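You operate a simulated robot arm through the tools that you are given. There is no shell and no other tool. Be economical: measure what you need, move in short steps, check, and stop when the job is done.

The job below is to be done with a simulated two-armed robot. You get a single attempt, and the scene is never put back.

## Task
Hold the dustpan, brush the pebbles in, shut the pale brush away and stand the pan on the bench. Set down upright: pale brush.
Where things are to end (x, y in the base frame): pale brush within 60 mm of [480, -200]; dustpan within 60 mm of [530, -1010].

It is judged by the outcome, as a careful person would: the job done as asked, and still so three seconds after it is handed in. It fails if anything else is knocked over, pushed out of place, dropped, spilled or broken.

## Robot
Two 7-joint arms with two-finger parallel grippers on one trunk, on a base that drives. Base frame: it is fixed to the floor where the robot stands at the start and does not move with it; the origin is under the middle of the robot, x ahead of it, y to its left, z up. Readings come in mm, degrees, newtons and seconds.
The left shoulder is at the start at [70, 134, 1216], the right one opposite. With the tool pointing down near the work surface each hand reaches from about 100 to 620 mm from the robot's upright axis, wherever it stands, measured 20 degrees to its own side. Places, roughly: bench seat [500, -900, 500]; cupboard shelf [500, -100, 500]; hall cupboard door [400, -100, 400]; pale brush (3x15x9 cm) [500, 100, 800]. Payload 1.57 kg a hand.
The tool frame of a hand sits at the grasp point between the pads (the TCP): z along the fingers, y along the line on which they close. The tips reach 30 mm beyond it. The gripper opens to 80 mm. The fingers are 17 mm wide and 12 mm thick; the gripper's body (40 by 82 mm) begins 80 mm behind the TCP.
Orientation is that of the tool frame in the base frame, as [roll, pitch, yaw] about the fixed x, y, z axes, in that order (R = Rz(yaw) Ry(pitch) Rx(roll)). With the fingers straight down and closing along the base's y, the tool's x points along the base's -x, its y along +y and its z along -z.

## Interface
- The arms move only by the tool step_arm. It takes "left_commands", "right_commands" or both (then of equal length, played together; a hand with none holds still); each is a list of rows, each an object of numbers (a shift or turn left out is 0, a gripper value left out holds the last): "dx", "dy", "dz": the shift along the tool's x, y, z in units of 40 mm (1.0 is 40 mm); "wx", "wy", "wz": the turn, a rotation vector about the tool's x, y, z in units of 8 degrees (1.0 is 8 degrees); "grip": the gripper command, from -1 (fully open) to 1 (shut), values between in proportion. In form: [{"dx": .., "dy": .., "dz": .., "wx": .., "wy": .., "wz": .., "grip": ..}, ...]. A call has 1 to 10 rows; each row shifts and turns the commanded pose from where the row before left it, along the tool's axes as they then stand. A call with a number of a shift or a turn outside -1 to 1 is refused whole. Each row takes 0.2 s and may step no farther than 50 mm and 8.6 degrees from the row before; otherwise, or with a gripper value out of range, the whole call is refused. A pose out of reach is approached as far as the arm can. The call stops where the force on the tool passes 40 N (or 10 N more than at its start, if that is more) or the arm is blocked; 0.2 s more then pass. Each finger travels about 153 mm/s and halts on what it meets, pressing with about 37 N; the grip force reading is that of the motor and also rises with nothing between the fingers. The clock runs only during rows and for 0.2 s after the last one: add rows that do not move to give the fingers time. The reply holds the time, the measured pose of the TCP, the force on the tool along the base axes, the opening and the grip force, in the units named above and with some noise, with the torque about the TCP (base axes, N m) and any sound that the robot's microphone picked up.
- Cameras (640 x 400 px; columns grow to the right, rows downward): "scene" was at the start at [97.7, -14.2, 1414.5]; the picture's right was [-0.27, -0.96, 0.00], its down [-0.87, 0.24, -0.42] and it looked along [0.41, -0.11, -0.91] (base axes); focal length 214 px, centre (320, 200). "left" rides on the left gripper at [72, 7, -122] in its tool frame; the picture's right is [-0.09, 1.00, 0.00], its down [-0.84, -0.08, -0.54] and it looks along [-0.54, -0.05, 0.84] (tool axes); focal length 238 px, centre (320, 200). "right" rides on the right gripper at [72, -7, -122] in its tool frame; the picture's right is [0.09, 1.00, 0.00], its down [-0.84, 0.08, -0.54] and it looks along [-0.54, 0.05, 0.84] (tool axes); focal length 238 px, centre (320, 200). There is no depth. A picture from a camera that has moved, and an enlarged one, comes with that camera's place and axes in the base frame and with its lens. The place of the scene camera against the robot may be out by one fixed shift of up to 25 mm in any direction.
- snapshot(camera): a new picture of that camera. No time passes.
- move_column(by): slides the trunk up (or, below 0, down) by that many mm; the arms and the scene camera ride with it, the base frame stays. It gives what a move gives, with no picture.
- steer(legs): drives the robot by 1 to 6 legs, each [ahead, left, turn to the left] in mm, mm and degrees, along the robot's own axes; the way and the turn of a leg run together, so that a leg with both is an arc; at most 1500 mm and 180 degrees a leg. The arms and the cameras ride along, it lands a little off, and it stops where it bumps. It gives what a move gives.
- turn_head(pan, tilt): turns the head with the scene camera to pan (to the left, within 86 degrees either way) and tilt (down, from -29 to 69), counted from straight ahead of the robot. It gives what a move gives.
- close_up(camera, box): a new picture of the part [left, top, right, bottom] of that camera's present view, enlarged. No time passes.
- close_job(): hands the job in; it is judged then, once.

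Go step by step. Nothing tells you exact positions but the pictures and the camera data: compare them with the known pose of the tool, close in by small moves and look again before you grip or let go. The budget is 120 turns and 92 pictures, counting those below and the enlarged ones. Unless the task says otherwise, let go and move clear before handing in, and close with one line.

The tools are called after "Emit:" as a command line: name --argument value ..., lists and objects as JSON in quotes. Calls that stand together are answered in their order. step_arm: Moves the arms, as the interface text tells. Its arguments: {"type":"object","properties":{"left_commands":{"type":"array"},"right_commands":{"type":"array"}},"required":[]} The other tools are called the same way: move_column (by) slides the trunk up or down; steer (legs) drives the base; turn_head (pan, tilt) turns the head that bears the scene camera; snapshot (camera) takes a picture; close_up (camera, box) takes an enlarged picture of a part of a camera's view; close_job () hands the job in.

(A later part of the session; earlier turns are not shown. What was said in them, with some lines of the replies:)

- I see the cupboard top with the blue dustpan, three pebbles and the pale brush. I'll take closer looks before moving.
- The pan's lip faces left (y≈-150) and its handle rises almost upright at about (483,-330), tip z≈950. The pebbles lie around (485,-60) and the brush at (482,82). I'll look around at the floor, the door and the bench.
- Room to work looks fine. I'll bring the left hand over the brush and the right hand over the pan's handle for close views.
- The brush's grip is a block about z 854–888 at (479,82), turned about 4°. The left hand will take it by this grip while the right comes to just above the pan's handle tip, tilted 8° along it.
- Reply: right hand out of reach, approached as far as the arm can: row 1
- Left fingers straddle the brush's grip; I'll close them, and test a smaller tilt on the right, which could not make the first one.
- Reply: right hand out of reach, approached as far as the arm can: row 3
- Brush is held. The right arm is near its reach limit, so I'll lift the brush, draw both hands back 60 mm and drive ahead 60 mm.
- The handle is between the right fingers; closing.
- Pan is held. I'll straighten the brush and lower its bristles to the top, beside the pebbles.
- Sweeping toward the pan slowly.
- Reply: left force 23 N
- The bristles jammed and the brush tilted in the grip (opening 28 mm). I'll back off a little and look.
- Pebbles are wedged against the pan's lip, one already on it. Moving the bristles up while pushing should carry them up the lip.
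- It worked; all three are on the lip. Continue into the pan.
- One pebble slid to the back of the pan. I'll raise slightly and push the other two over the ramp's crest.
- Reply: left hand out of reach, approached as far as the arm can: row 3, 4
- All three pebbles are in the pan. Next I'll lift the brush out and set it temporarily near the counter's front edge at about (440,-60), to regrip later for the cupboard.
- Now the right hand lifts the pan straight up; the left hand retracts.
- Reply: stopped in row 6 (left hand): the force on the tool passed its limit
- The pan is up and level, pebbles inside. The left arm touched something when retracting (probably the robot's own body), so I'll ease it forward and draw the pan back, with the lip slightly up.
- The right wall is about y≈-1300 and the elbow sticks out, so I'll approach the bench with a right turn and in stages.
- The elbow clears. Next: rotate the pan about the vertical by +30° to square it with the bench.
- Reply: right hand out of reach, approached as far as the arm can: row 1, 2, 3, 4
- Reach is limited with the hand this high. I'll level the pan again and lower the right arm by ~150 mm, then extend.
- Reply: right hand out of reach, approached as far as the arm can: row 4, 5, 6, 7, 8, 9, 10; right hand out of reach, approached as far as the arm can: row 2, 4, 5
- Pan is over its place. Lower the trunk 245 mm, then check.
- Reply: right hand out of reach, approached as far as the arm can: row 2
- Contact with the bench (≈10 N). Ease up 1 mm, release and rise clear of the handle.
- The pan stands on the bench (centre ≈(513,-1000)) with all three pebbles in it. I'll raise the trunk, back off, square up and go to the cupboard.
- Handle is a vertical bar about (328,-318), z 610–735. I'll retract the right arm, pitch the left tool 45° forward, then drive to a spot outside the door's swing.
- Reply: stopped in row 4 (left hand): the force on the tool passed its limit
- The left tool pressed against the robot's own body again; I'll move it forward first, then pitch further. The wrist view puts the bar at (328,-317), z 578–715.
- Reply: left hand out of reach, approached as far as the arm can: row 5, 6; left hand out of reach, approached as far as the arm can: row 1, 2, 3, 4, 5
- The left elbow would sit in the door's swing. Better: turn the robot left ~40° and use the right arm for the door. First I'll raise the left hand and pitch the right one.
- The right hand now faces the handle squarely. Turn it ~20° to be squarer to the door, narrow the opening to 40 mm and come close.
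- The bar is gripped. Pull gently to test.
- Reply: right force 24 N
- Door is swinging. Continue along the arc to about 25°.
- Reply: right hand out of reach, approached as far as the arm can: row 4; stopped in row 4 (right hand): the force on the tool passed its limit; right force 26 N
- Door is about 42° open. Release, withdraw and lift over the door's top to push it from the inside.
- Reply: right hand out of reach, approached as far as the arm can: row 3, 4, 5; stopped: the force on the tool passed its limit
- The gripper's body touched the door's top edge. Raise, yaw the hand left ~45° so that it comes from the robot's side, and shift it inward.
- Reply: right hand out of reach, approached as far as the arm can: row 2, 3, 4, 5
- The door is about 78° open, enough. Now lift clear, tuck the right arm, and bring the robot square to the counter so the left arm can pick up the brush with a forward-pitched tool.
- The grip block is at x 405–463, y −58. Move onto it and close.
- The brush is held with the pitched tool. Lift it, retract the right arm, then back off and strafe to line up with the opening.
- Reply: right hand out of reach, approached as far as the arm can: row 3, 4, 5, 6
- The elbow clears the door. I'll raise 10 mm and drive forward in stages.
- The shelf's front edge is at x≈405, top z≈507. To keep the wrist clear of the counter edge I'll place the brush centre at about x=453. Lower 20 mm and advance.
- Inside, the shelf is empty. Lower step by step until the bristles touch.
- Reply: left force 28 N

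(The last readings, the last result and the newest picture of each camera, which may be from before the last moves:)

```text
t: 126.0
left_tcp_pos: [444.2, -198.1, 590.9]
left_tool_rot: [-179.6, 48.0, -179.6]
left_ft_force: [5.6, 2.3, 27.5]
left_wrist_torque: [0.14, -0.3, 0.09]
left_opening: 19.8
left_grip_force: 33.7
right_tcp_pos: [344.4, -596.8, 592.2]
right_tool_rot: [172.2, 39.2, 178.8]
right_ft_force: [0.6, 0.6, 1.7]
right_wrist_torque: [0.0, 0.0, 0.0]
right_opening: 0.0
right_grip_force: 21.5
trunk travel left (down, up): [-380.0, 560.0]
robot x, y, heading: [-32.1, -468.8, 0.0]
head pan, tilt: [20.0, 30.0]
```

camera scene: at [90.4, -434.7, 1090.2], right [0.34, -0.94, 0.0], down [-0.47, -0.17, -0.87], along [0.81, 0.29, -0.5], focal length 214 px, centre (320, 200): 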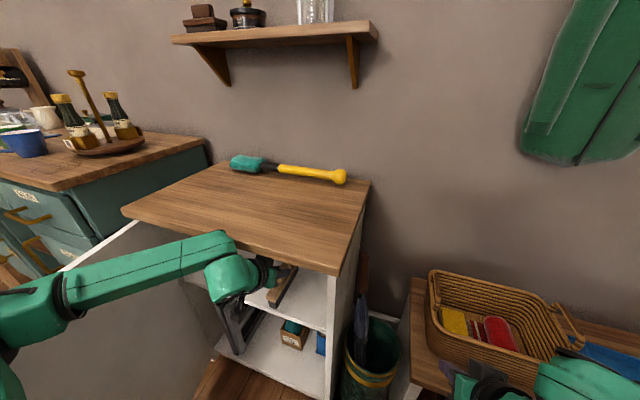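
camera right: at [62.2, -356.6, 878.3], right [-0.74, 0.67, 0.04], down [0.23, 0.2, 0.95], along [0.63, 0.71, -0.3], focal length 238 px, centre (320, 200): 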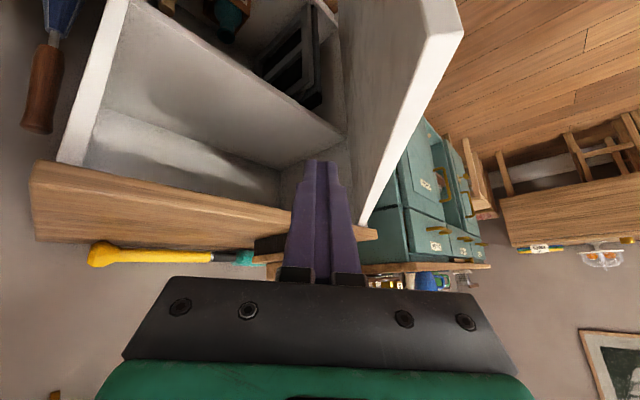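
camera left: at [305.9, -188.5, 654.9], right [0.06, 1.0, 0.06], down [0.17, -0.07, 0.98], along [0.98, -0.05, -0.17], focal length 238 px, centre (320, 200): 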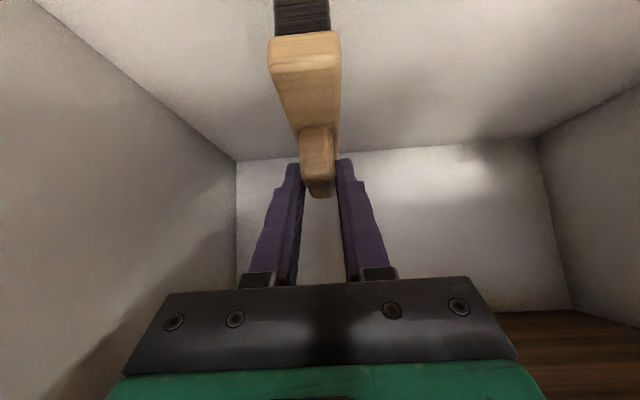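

Resting on the shelf (top ≈507). Relieve the pressure, release, slide out along the tool axis.

Emit:
move_column --by 6

Emit:
step_arm --left_commands '[{"grip": 0.3}, {"grip": 0.0}, {"grip": -0.2}, {"dz": -0.5}, {"dz": -0.8}, {"dz": -0.8}]'

Emit:
snapshot --camera "left"

```text
t: 126.5
left_tcp_pos: [443.5, -197.9, 591.4]
left_tool_rot: [-179.4, 47.1, -179.6]
left_ft_force: [1.2, 0.5, 4.2]
left_wrist_torque: [0.01, -0.52, -0.02]
left_opening: 19.4
left_grip_force: 33.7
right_tcp_pos: [344.7, -594.3, 597.4]
right_tool_rot: [172.4, 39.1, 178.9]
right_ft_force: [0.8, -0.4, -0.6]
right_wrist_torque: [0.0, 0.02, -0.01]
right_opening: 0.2
right_grip_force: 21.5
trunk travel left (down, up): [-386.0, 554.0]
robot x, y, heading: [-37.0, -466.5, 0.0]
head pan, tilt: [20.0, 30.0]
```

```text
t: 128.0
left_tcp_pos: [380.3, -197.3, 647.5]
left_tool_rot: [-179.4, 47.6, -179.6]
left_ft_force: [1.0, 0.4, -0.3]
left_wrist_torque: [0.01, -0.02, -0.01]
left_opening: 48.0
left_grip_force: 0.1
right_tcp_pos: [344.5, -595.8, 598.2]
right_tool_rot: [172.4, 39.2, 178.8]
right_ft_force: [-0.6, 0.9, -0.3]
right_wrist_torque: [-0.02, 0.0, -0.02]
right_opening: 0.1
right_grip_force: 21.1
trunk travel left (down, up): [-386.0, 554.0]
robot x, y, heading: [-36.2, -466.9, -0.1]
head pan, tilt: [20.0, 30.0]
```

```text
7 pictures are left
camera left: at [240.8, -189.5, 678.5], right [0.06, 1.0, 0.06], down [0.17, -0.07, 0.98], along [0.98, -0.05, -0.17], focal length 238 px, centre (320, 200)
```

left: 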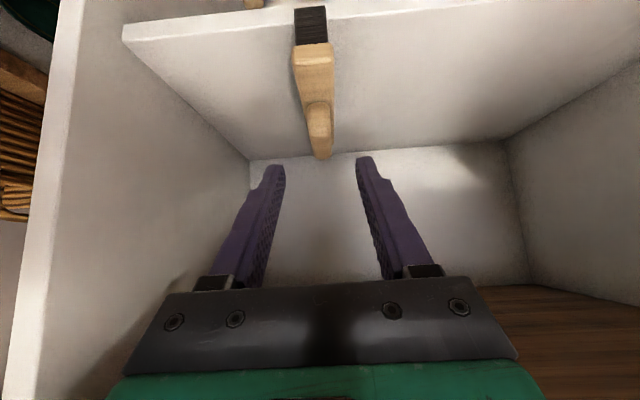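

The brush stands upright on the shelf, its near end about x≈390. To shut the door I'll back off, raise, turn left 40°, and use the left fingers over the door's top from the outside to pull it shut.

Emit:
steer --legs '[[-115, 27, 0]]'

Emit:
move_column --by 235

Emit:
step_arm --left_commands '[{"wy": 1, "grip": 1}, {"wy": 1}, {"wy": 1}, {"wy": 1}, {"wy": 1}, {"wy": 0.95}, {}]'

Emit:
steer --legs '[[0, 0, 40]]'

Emit:
turn_head --pan 20 --tilt 50

Emit:
snapshot --camera "scene"

```text
t: 129.2
left_tcp_pos: [263.3, -169.2, 649.2]
left_tool_rot: [-179.4, 47.4, -179.4]
left_ft_force: [-0.4, -0.4, -0.1]
left_wrist_torque: [0.02, -0.02, 0.01]
left_opening: 48.2
left_grip_force: 0.0
right_tcp_pos: [229.2, -566.5, 598.6]
right_tool_rot: [172.5, 39.1, 179.0]
right_ft_force: [0.4, 1.0, -1.3]
right_wrist_torque: [-0.03, 0.0, -0.02]
right_opening: 0.0
right_grip_force: 21.2
trunk travel left (down, up): [-386.0, 554.0]
robot x, y, heading: [-151.6, -443.3, -0.3]
head pan, tilt: [20.0, 30.0]
```

```text
t: 131.6
left_tcp_pos: [264.0, -168.8, 883.3]
left_tool_rot: [-179.4, 47.4, -179.4]
left_ft_force: [0.0, -0.6, 0.4]
left_wrist_torque: [0.0, 0.01, -0.01]
left_opening: 47.8
left_grip_force: 0.1
right_tcp_pos: [230.4, -567.8, 832.7]
right_tool_rot: [172.4, 39.0, 178.9]
right_ft_force: [1.0, -0.7, 0.4]
right_wrist_torque: [0.0, 0.02, -0.01]
right_opening: 0.0
right_grip_force: 21.4
trunk travel left (down, up): [-621.0, 319.0]
robot x, y, heading: [-149.8, -442.8, -0.0]
head pan, tilt: [20.0, 30.0]
```

```text
t: 133.2
left_tcp_pos: [263.7, -169.1, 882.9]
left_tool_rot: [-179.6, -0.2, -179.9]
left_ft_force: [-0.6, 0.8, 0.4]
left_wrist_torque: [0.0, 0.02, -0.05]
left_opening: 0.1
left_grip_force: 21.8
right_tcp_pos: [228.4, -567.9, 833.8]
right_tool_rot: [172.4, 39.2, 179.1]
right_ft_force: [0.2, 0.7, 0.0]
right_wrist_torque: [-0.03, -0.02, 0.0]
right_opening: 0.1
right_grip_force: 21.3
trunk travel left (down, up): [-621.0, 319.0]
robot x, y, heading: [-149.3, -437.8, -0.0]
head pan, tilt: [20.0, 30.0]
```

```text
t: 135.5
left_tcp_pos: [-9.2, 35.0, 883.1]
left_tool_rot: [-179.6, -0.1, -139.5]
left_ft_force: [-0.3, 0.2, 0.6]
left_wrist_torque: [0.01, 0.0, -0.03]
left_opening: 0.0
left_grip_force: 21.3
right_tcp_pos: [222.0, -290.9, 832.9]
right_tool_rot: [172.3, 38.9, -140.7]
right_ft_force: [0.7, 0.0, -0.9]
right_wrist_torque: [-0.04, -0.01, -0.02]
right_opening: 0.1
right_grip_force: 21.5
trunk travel left (down, up): [-621.0, 319.0]
robot x, y, heading: [-150.4, -440.2, 40.3]
head pan, tilt: [20.0, 30.0]
```

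```text
t: 136.3
left_tcp_pos: [-11.0, 34.4, 883.1]
left_tool_rot: [-179.6, -0.1, -139.4]
left_ft_force: [-0.2, 0.8, -0.1]
left_wrist_torque: [-0.02, -0.01, 0.01]
left_opening: 0.0
left_grip_force: 21.8
right_tcp_pos: [221.6, -291.1, 834.1]
right_tool_rot: [172.4, 39.0, -140.7]
right_ft_force: [-0.5, 0.5, -0.6]
right_wrist_torque: [0.0, -0.03, 0.02]
right_opening: 0.0
right_grip_force: 21.6
trunk travel left (down, up): [-621.0, 319.0]
robot x, y, heading: [-154.1, -438.2, 40.4]
head pan, tilt: [20.0, 50.0]
```

```text
6 pictures are left
camera scene: at [-85.1, -339.1, 1263.8], right [0.87, -0.49, 0.0], down [-0.38, -0.67, -0.64], along [0.32, 0.56, -0.77], focal length 214 px, centre (320, 200)
```

scene: 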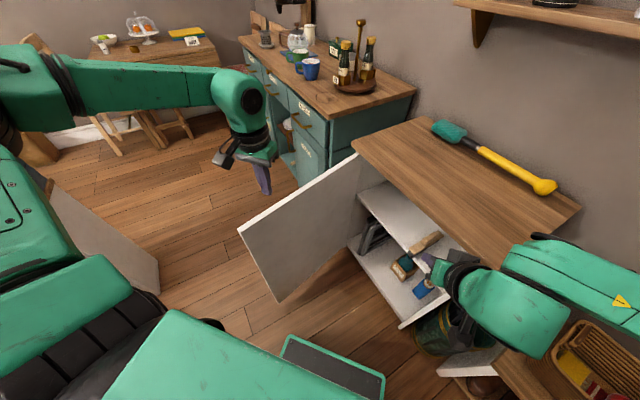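

Emit:
step_arm --left_commands '[{"dx": -0.19, "dy": 0.8}, {"dx": -0.19, "dy": 0.8}, {}, {"dz": 0.9}, {"dz": 0.9}, {"dz": 0.9}, {"dz": 0.6}, {}]'

Emit:
snapshot --camera "scene"

```text
t: 138.2
left_tcp_pos: [-39.4, 93.2, 749.1]
left_tool_rot: [-179.6, -0.2, -139.6]
left_ft_force: [-0.6, -0.2, -0.3]
left_wrist_torque: [0.04, 0.02, 0.0]
left_opening: 0.0
left_grip_force: 21.5
right_tcp_pos: [221.2, -290.6, 832.0]
right_tool_rot: [172.4, 39.1, -140.7]
right_ft_force: [-0.3, -0.3, -0.1]
right_wrist_torque: [-0.01, -0.05, 0.03]
right_opening: 0.1
right_grip_force: 21.7
trunk travel left (down, up): [-621.0, 319.0]
robot x, y, heading: [-149.5, -440.0, 40.4]
head pan, tilt: [20.0, 50.0]
```

```text
5 pictures are left
camera scene: at [-85.2, -339.4, 1263.8], right [0.87, -0.49, 0.0], down [-0.38, -0.67, -0.64], along [0.32, 0.56, -0.77], focal length 214 px, centre (320, 200)
```

scene: 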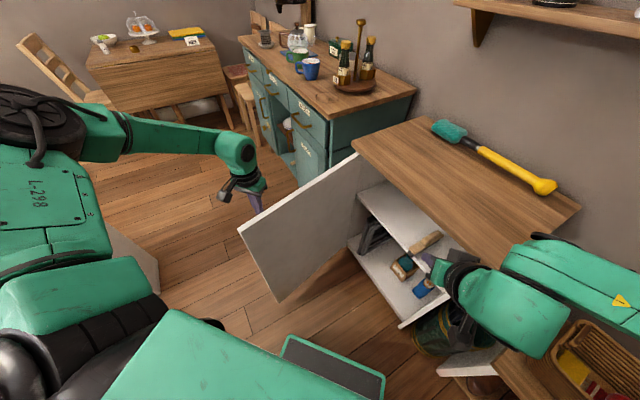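

The left fingers are behind the door. Sweep it toward closing while the right arm lifts and moves out of the way.

Emit:
step_arm --left_commands '[{}, {}, {}, {"dx": 0.395, "dy": -0.78}, {"dx": 0.395, "dy": -0.78}, {"dx": 0.395, "dy": -0.78}, {"dx": 0.395, "dy": -0.78}, {"dx": 0.09, "dy": -0.865}, {"dx": 0.09, "dy": -0.865}, {"dx": 0.09, "dy": -0.865}]' --right_commands '[{"dx": -0.63, "dz": -0.77}, {"dx": -0.63, "dz": -0.77}, {"dx": -0.63, "dz": -0.77}, {"dy": -0.95}, {"dy": -0.95}, {"dy": -0.95}, {"dy": -0.95}, {"dy": -0.95}, {"dy": -0.95}, {}]'

Emit:
snapshot --camera "scene"

```text
t: 140.3
left_tcp_pos: [54.0, -128.5, 753.5]
left_tool_rot: [-179.6, -0.2, -139.5]
left_ft_force: [1.4, 0.0, -0.3]
left_wrist_torque: [-0.02, 0.01, 0.01]
left_opening: 0.2
left_grip_force: 21.1
right_tcp_pos: [371.9, -435.4, 932.7]
right_tool_rot: [172.4, 39.0, -140.7]
right_ft_force: [-0.2, 0.6, 0.3]
right_wrist_torque: [-0.03, 0.0, 0.02]
right_opening: 0.0
right_grip_force: 21.3
right hand out of reach, approached as far as the arm can: row 9
trunk travel left (down, up): [-621.0, 319.0]
robot x, y, heading: [-149.2, -439.3, 40.4]
head pan, tilt: [20.0, 50.0]
```

```text
4 pictures are left
camera scene: at [-85.1, -338.8, 1263.8], right [0.87, -0.49, 0.0], down [-0.38, -0.67, -0.64], along [0.32, 0.56, -0.77], focal length 214 px, centre (320, 200)
```

scene: 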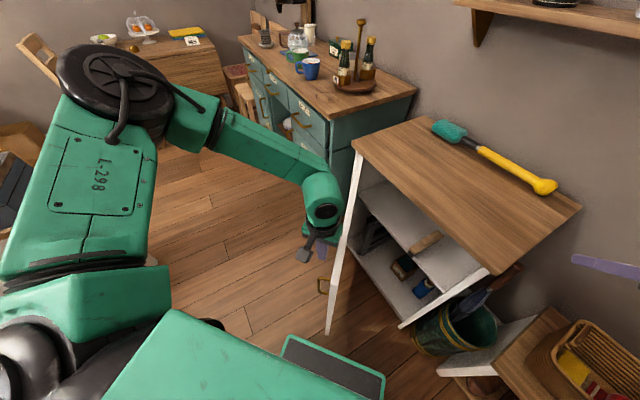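

Emit:
step_arm --left_commands '[{"dx": -0.143, "dy": -0.857}, {"dx": -0.143, "dy": -0.857}, {"dx": -0.143, "dy": -0.857}, {"dx": -0.353, "dy": -0.793}, {"dx": -0.353, "dy": -0.793}, {"dx": -0.353, "dy": -0.793}]'

```text
t: 141.8
left_tcp_pos: [93.7, -158.7, 823.6]
left_tool_rot: [-179.5, 0.0, -139.6]
left_ft_force: [0.4, 0.1, 0.2]
left_wrist_torque: [0.03, 0.02, -0.04]
left_opening: 0.4
left_grip_force: 21.4
left hand out of reach, approached as far as the arm can: row 1, 2, 3, 4, 5, 6
right_tcp_pos: [371.9, -436.7, 933.0]
right_tool_rot: [172.3, 39.0, -140.6]
right_ft_force: [-0.1, 0.4, -0.1]
right_wrist_torque: [-0.02, 0.01, -0.02]
right_opening: 0.0
right_grip_force: 21.4
trunk travel left (down, up): [-621.0, 319.0]
robot x, y, heading: [-152.6, -440.3, 40.6]
head pan, tilt: [20.0, 50.0]
```

The left arm hit its reach limit and rose. I'll back the fingers off, lower them again outside the door, then continue the push by turning and driving the base.

Emit:
step_arm --left_commands '[{"dx": 0.08, "dy": 0.6}, {"dx": 0.08, "dy": 0.6}, {"dz": 0.6}, {"dz": 0.6}, {"dz": 0.6}, {}]'

Emit:
steer --legs '[[0, 0, -20]]'

Emit:
snapshot --camera "scene"

```text
t: 143.2
left_tcp_pos: [59.0, -126.6, 751.9]
left_tool_rot: [-179.6, 0.0, -139.5]
left_ft_force: [-0.4, -0.4, 0.0]
left_wrist_torque: [-0.02, 0.0, 0.01]
left_opening: 0.0
left_grip_force: 21.3
right_tcp_pos: [371.3, -436.3, 932.1]
right_tool_rot: [172.4, 39.1, -140.7]
right_ft_force: [-1.0, -0.2, 0.0]
right_wrist_torque: [0.0, -0.03, 0.0]
right_opening: 0.3
right_grip_force: 21.2
trunk travel left (down, up): [-621.0, 319.0]
robot x, y, heading: [-151.8, -442.0, 40.3]
head pan, tilt: [20.0, 50.0]
```

```text
t: 144.6
left_tcp_pos: [154.2, -219.8, 750.7]
left_tool_rot: [-179.5, -0.2, -159.8]
left_ft_force: [0.1, 0.0, 0.6]
left_wrist_torque: [-0.07, -0.02, -0.01]
left_opening: 0.0
left_grip_force: 21.8
right_tcp_pos: [340.8, -618.0, 933.7]
right_tool_rot: [172.5, 39.0, -161.0]
right_ft_force: [0.6, -0.4, -1.3]
right_wrist_torque: [0.01, 0.0, 0.0]
right_opening: 0.0
right_grip_force: 21.4
trunk travel left (down, up): [-621.0, 319.0]
robot x, y, heading: [-150.6, -437.6, 20.1]
head pan, tilt: [20.0, 50.0]
```

```text
3 pictures are left
camera scene: at [-55.3, -371.9, 1263.8], right [0.64, -0.77, 0.0], down [-0.59, -0.49, -0.64], along [0.49, 0.41, -0.77], focal length 214 px, centre (320, 200)
```

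scene: 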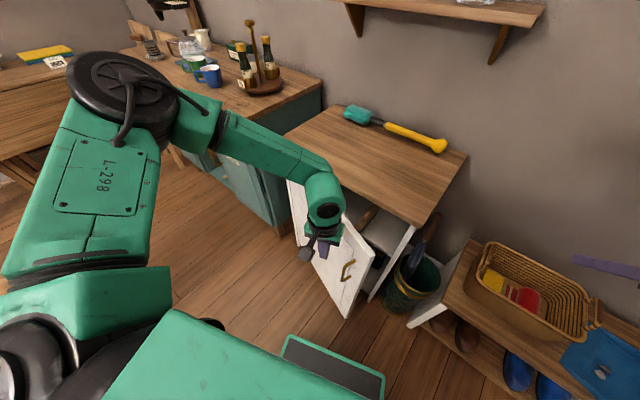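

Door is ~25° open with the fingers outside it. Drive along the arc to nearly close it.

Emit:
steer --legs '[[137, -95, 0]]'

Emit:
steer --legs '[[12, -4, 0]]'

```text
t: 146.1
left_tcp_pos: [314.3, -261.8, 751.4]
left_tool_rot: [-179.6, -0.2, -159.8]
left_ft_force: [1.1, -0.1, -1.3]
left_wrist_torque: [-0.04, 0.02, 0.04]
left_opening: 0.0
left_grip_force: 20.8
right_tcp_pos: [500.7, -659.6, 931.6]
right_tool_rot: [172.4, 39.0, -160.9]
right_ft_force: [-0.4, -0.4, 1.1]
right_wrist_torque: [0.0, 0.0, -0.01]
right_opening: 0.0
right_grip_force: 20.7
trunk travel left (down, up): [-621.0, 319.0]
robot x, y, heading: [8.8, -483.4, 20.0]
head pan, tilt: [20.0, 50.0]
```

```text
t: 146.8
left_tcp_pos: [325.3, -262.0, 751.7]
left_tool_rot: [-179.6, -0.2, -159.8]
left_ft_force: [-0.4, 0.1, 0.6]
left_wrist_torque: [-0.01, -0.02, 0.02]
left_opening: 0.1
left_grip_force: 20.8
right_tcp_pos: [512.4, -658.8, 931.8]
right_tool_rot: [172.4, 39.2, -160.9]
right_ft_force: [0.5, 1.1, -0.9]
right_wrist_torque: [0.05, 0.01, -0.01]
right_opening: 0.0
right_grip_force: 21.6
trunk travel left (down, up): [-621.0, 319.0]
robot x, y, heading: [20.6, -479.4, 20.3]
head pan, tilt: [20.0, 50.0]
```

Emit:
step_arm --left_commands '[{"dx": -0.1, "dy": -0.035}, {"dx": -0.1, "dy": -0.035}, {"dx": -0.1, "dy": -0.035}, {"dx": -0.1, "dy": -0.035}]'

Emit:
close_up --camera "scene" --box '[200, 100, 480, 340]'

```text
t: 147.8
left_tcp_pos: [338.0, -260.6, 750.7]
left_tool_rot: [-179.6, -0.3, -159.9]
left_ft_force: [-20.8, -1.9, -3.5]
left_wrist_torque: [0.05, -0.96, -0.23]
left_opening: 0.0
left_grip_force: 21.1
right_tcp_pos: [510.0, -658.9, 933.7]
right_tool_rot: [172.5, 39.2, -160.8]
right_ft_force: [0.1, -0.6, -0.6]
right_wrist_torque: [0.02, 0.02, -0.02]
right_opening: 0.2
right_grip_force: 20.9
trunk travel left (down, up): [-621.0, 319.0]
robot x, y, heading: [24.1, -486.2, 20.0]
head pan, tilt: [20.0, 50.0]
```

```text
1.67 times, centred on (340, 220) of scene
camera zoom: at [112.6, -413.5, 1264.1], right [0.64, -0.76, 0.0], down [-0.58, -0.49, -0.64], along [0.49, 0.41, -0.76], focal length 358 px, centre (287, 167)
```

zoom: 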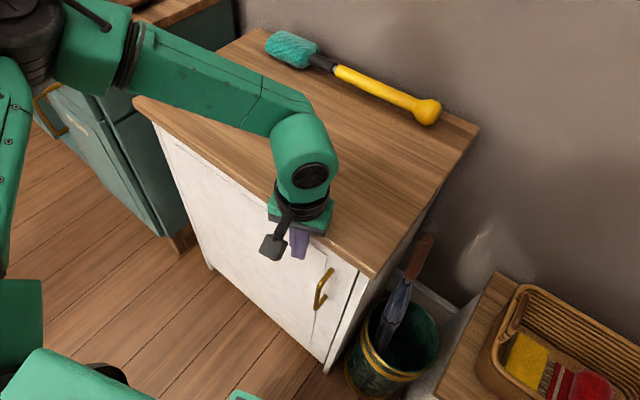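

Contact at 20 N, but the fingers may be touching the counter's edge rather than the door. I'll tilt the fingertips forward below the edge and push again.

Emit:
step_arm --left_commands '[{"dx": 0.5, "dy": 0.17}, {"wy": -1}, {"wy": -1}, {"wy": -0.5, "dz": 0.2}, {"dx": -0.2, "dz": 0.08}, {"dx": -0.2, "dz": 0.08}, {"dx": -0.1, "dz": 0.04}, {"dx": -0.1, "dz": 0.04}]'

```text
t: 149.6
left_tcp_pos: [347.9, -251.6, 742.3]
left_tool_rot: [-179.6, 19.8, -159.7]
left_ft_force: [-0.2, -0.3, -0.3]
left_wrist_torque: [0.01, 0.01, -0.03]
left_opening: 0.0
left_grip_force: 21.2
right_tcp_pos: [512.8, -659.1, 933.5]
right_tool_rot: [172.4, 39.0, -160.9]
right_ft_force: [-0.6, -1.1, 0.2]
right_wrist_torque: [-0.01, -0.02, 0.01]
right_opening: 0.0
right_grip_force: 20.9
trunk travel left (down, up): [-621.0, 319.0]
robot x, y, heading: [18.2, -480.1, 19.9]
head pan, tilt: [20.0, 50.0]
```

Emit:
step_arm --left_commands '[{"dx": -0.094, "dz": 0.034}, {"dx": -0.094, "dz": 0.034}, {"dx": -0.094, "dz": 0.034}, {"dx": -0.094, "dz": 0.034}]'

```text
t: 150.4
left_tcp_pos: [348.4, -252.0, 739.5]
left_tool_rot: [-179.8, 18.5, -159.9]
left_ft_force: [-18.0, -3.8, 2.7]
left_wrist_torque: [0.11, -0.61, -0.23]
left_opening: 0.0
left_grip_force: 21.5
right_tcp_pos: [511.8, -659.1, 933.0]
right_tool_rot: [172.4, 39.2, -160.8]
right_ft_force: [1.7, -0.2, 0.0]
right_wrist_torque: [0.01, 0.01, -0.01]
right_opening: 0.0
right_grip_force: 20.6
trunk travel left (down, up): [-621.0, 319.0]
robot x, y, heading: [18.7, -482.2, 20.2]
head pan, tilt: [20.0, 50.0]
stopped in row 3 (left hand): the force on the tool passed its limit (the readings are from after the stop); the commanded pose is now the measured one
```

The torque shows contact ~40 mm above the TCP: the counter edge, not the door. Back off, pitch to ~43°, lower, and push beneath the edge.

Emit:
step_arm --left_commands '[{"dx": 0.8, "dz": -0.27}, {"dx": 0.4, "dz": -0.14}, {"wy": -1}, {"wy": -1}, {"wy": -1}, {}]'

Emit:
move_column --by -70

Emit:
step_arm --left_commands '[{"dx": -0.37, "dz": 0.34}, {"dx": -0.37, "dz": 0.34}, {"dx": -0.19, "dz": 0.17}, {"dx": -0.09, "dz": 0.085}, {"dx": -0.09, "dz": 0.085}]'

```text
t: 151.8
left_tcp_pos: [303.5, -245.6, 760.4]
left_tool_rot: [-179.4, 42.9, -159.7]
left_ft_force: [-0.1, -0.5, 0.4]
left_wrist_torque: [0.0, 0.05, 0.01]
left_opening: 0.0
left_grip_force: 21.4
left hand out of reach, approached as far as the arm can: row 4, 5
right_tcp_pos: [512.4, -658.6, 932.1]
right_tool_rot: [172.4, 39.0, -160.9]
right_ft_force: [-0.4, -0.3, 0.8]
right_wrist_torque: [0.01, -0.02, 0.01]
right_opening: 0.0
right_grip_force: 21.4
trunk travel left (down, up): [-621.0, 319.0]
robot x, y, heading: [22.1, -479.4, 20.0]
head pan, tilt: [20.0, 50.0]
```

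```text
t: 152.9
left_tcp_pos: [304.0, -245.9, 690.2]
left_tool_rot: [-179.6, 42.9, -159.7]
left_ft_force: [-0.8, -1.2, -0.4]
left_wrist_torque: [-0.02, 0.01, 0.01]
left_opening: 0.0
left_grip_force: 21.6
right_tcp_pos: [512.5, -659.6, 862.6]
right_tool_rot: [172.5, 39.1, -160.8]
right_ft_force: [0.1, -0.6, 0.2]
right_wrist_torque: [0.01, 0.0, 0.0]
right_opening: 0.0
right_grip_force: 20.8
trunk travel left (down, up): [-551.0, 389.0]
robot x, y, heading: [23.6, -484.1, 20.0]
head pan, tilt: [20.0, 50.0]
```

```text
t: 153.9
left_tcp_pos: [344.0, -229.8, 689.3]
left_tool_rot: [-179.4, 41.8, -160.0]
left_ft_force: [-18.6, -2.5, 15.4]
left_wrist_torque: [-0.04, -0.09, -0.06]
left_opening: 0.1
left_grip_force: 21.8
right_tcp_pos: [508.9, -660.6, 864.1]
right_tool_rot: [172.4, 39.1, -160.8]
right_ft_force: [-0.7, 0.3, -0.1]
right_wrist_torque: [-0.01, -0.01, 0.01]
right_opening: 0.0
right_grip_force: 21.3
trunk travel left (down, up): [-551.0, 389.0]
robot x, y, heading: [15.8, -480.3, 20.3]
head pan, tilt: [20.0, 50.0]
stopped in row 5 (left hand): the force on the tool passed its limit (the readings are from after the stop); the commanded pose is now the measured one
```

Firm contact at the fingertips against the door face (x≈368): the door is shut. Withdraw and check.

Emit:
step_arm --left_commands '[{"dx": 0.5, "dz": -0.45}, {"dx": 0.6, "dz": -0.55}, {"dx": 0.6, "dz": -0.55}]'

Emit:
steer --legs '[[-160, -30, 0]]'

Emit:
turn_head --pan -10 --tilt 40

Emit:
snapshot --camera "scene"

```text
t: 154.7
left_tcp_pos: [297.6, -245.7, 685.5]
left_tool_rot: [-179.3, 41.8, -160.0]
left_ft_force: [0.3, 0.1, -0.1]
left_wrist_torque: [0.0, -0.02, -0.04]
left_opening: 0.0
left_grip_force: 21.2
left hand out of reach, approached as far as the arm can: row 2, 3
right_tcp_pos: [512.9, -659.3, 862.5]
right_tool_rot: [172.4, 39.1, -160.9]
right_ft_force: [0.8, -0.1, 0.1]
right_wrist_torque: [-0.02, 0.02, 0.0]
right_opening: 0.0
right_grip_force: 21.1
trunk travel left (down, up): [-551.0, 389.0]
robot x, y, heading: [21.0, -482.7, 20.3]
head pan, tilt: [20.0, 50.0]
```

```text
t: 156.2
left_tcp_pos: [156.2, -329.4, 685.8]
left_tool_rot: [-179.4, 41.7, -159.8]
left_ft_force: [-0.3, 0.0, 0.0]
left_wrist_torque: [-0.03, -0.02, 0.0]
left_opening: 0.1
left_grip_force: 21.7
right_tcp_pos: [370.7, -741.0, 862.2]
right_tool_rot: [172.4, 39.1, -160.7]
right_ft_force: [-0.1, -0.5, 0.1]
right_wrist_torque: [-0.02, -0.01, -0.01]
right_opening: 0.0
right_grip_force: 21.5
trunk travel left (down, up): [-551.0, 389.0]
robot x, y, heading: [-122.0, -568.7, 20.3]
head pan, tilt: [20.0, 50.0]
```

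```text
t: 157.1
left_tcp_pos: [155.9, -327.8, 685.5]
left_tool_rot: [-179.5, 41.6, -159.8]
left_ft_force: [-0.1, -0.4, -0.4]
left_wrist_torque: [0.02, 0.01, 0.0]
left_opening: 0.1
left_grip_force: 21.6
right_tcp_pos: [370.2, -741.8, 861.9]
right_tool_rot: [172.4, 39.0, -160.8]
right_ft_force: [-0.1, -0.2, 0.3]
right_wrist_torque: [0.01, 0.0, 0.01]
right_opening: 0.0
right_grip_force: 21.5
trunk travel left (down, up): [-551.0, 389.0]
robot x, y, heading: [-120.0, -566.1, 20.1]
head pan, tilt: [-10.0, 40.0]
```

```text
1 pictures are left
camera scene: at [-1.0, -531.8, 1207.9], right [0.18, -0.98, 0.0], down [-0.63, -0.11, -0.77], along [0.75, 0.14, -0.64], focal length 214 px, centre (320, 200)
```

scene: 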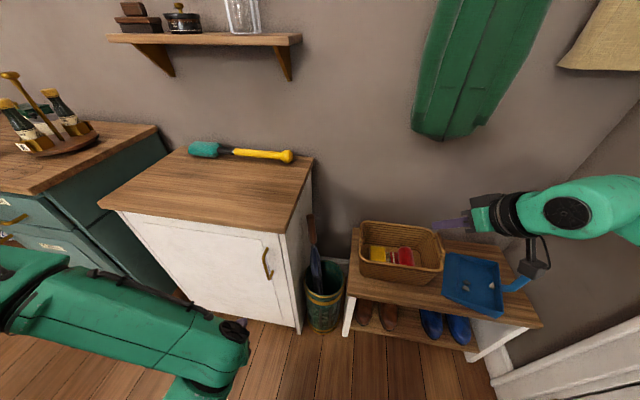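

The door is shut with the brush upright inside. The pan stands on the bench at about (512,-1003) with the pebbles in it, nothing else looks disturbed, and both hands are clear.

Emit:
close_job

```text
The job is handed in.
```

The pebbles are in the dustpan, which stands on the bench at about (512, -1003). The pale brush is upright on the cupboard shelf at about (453, -197), with the door shut.
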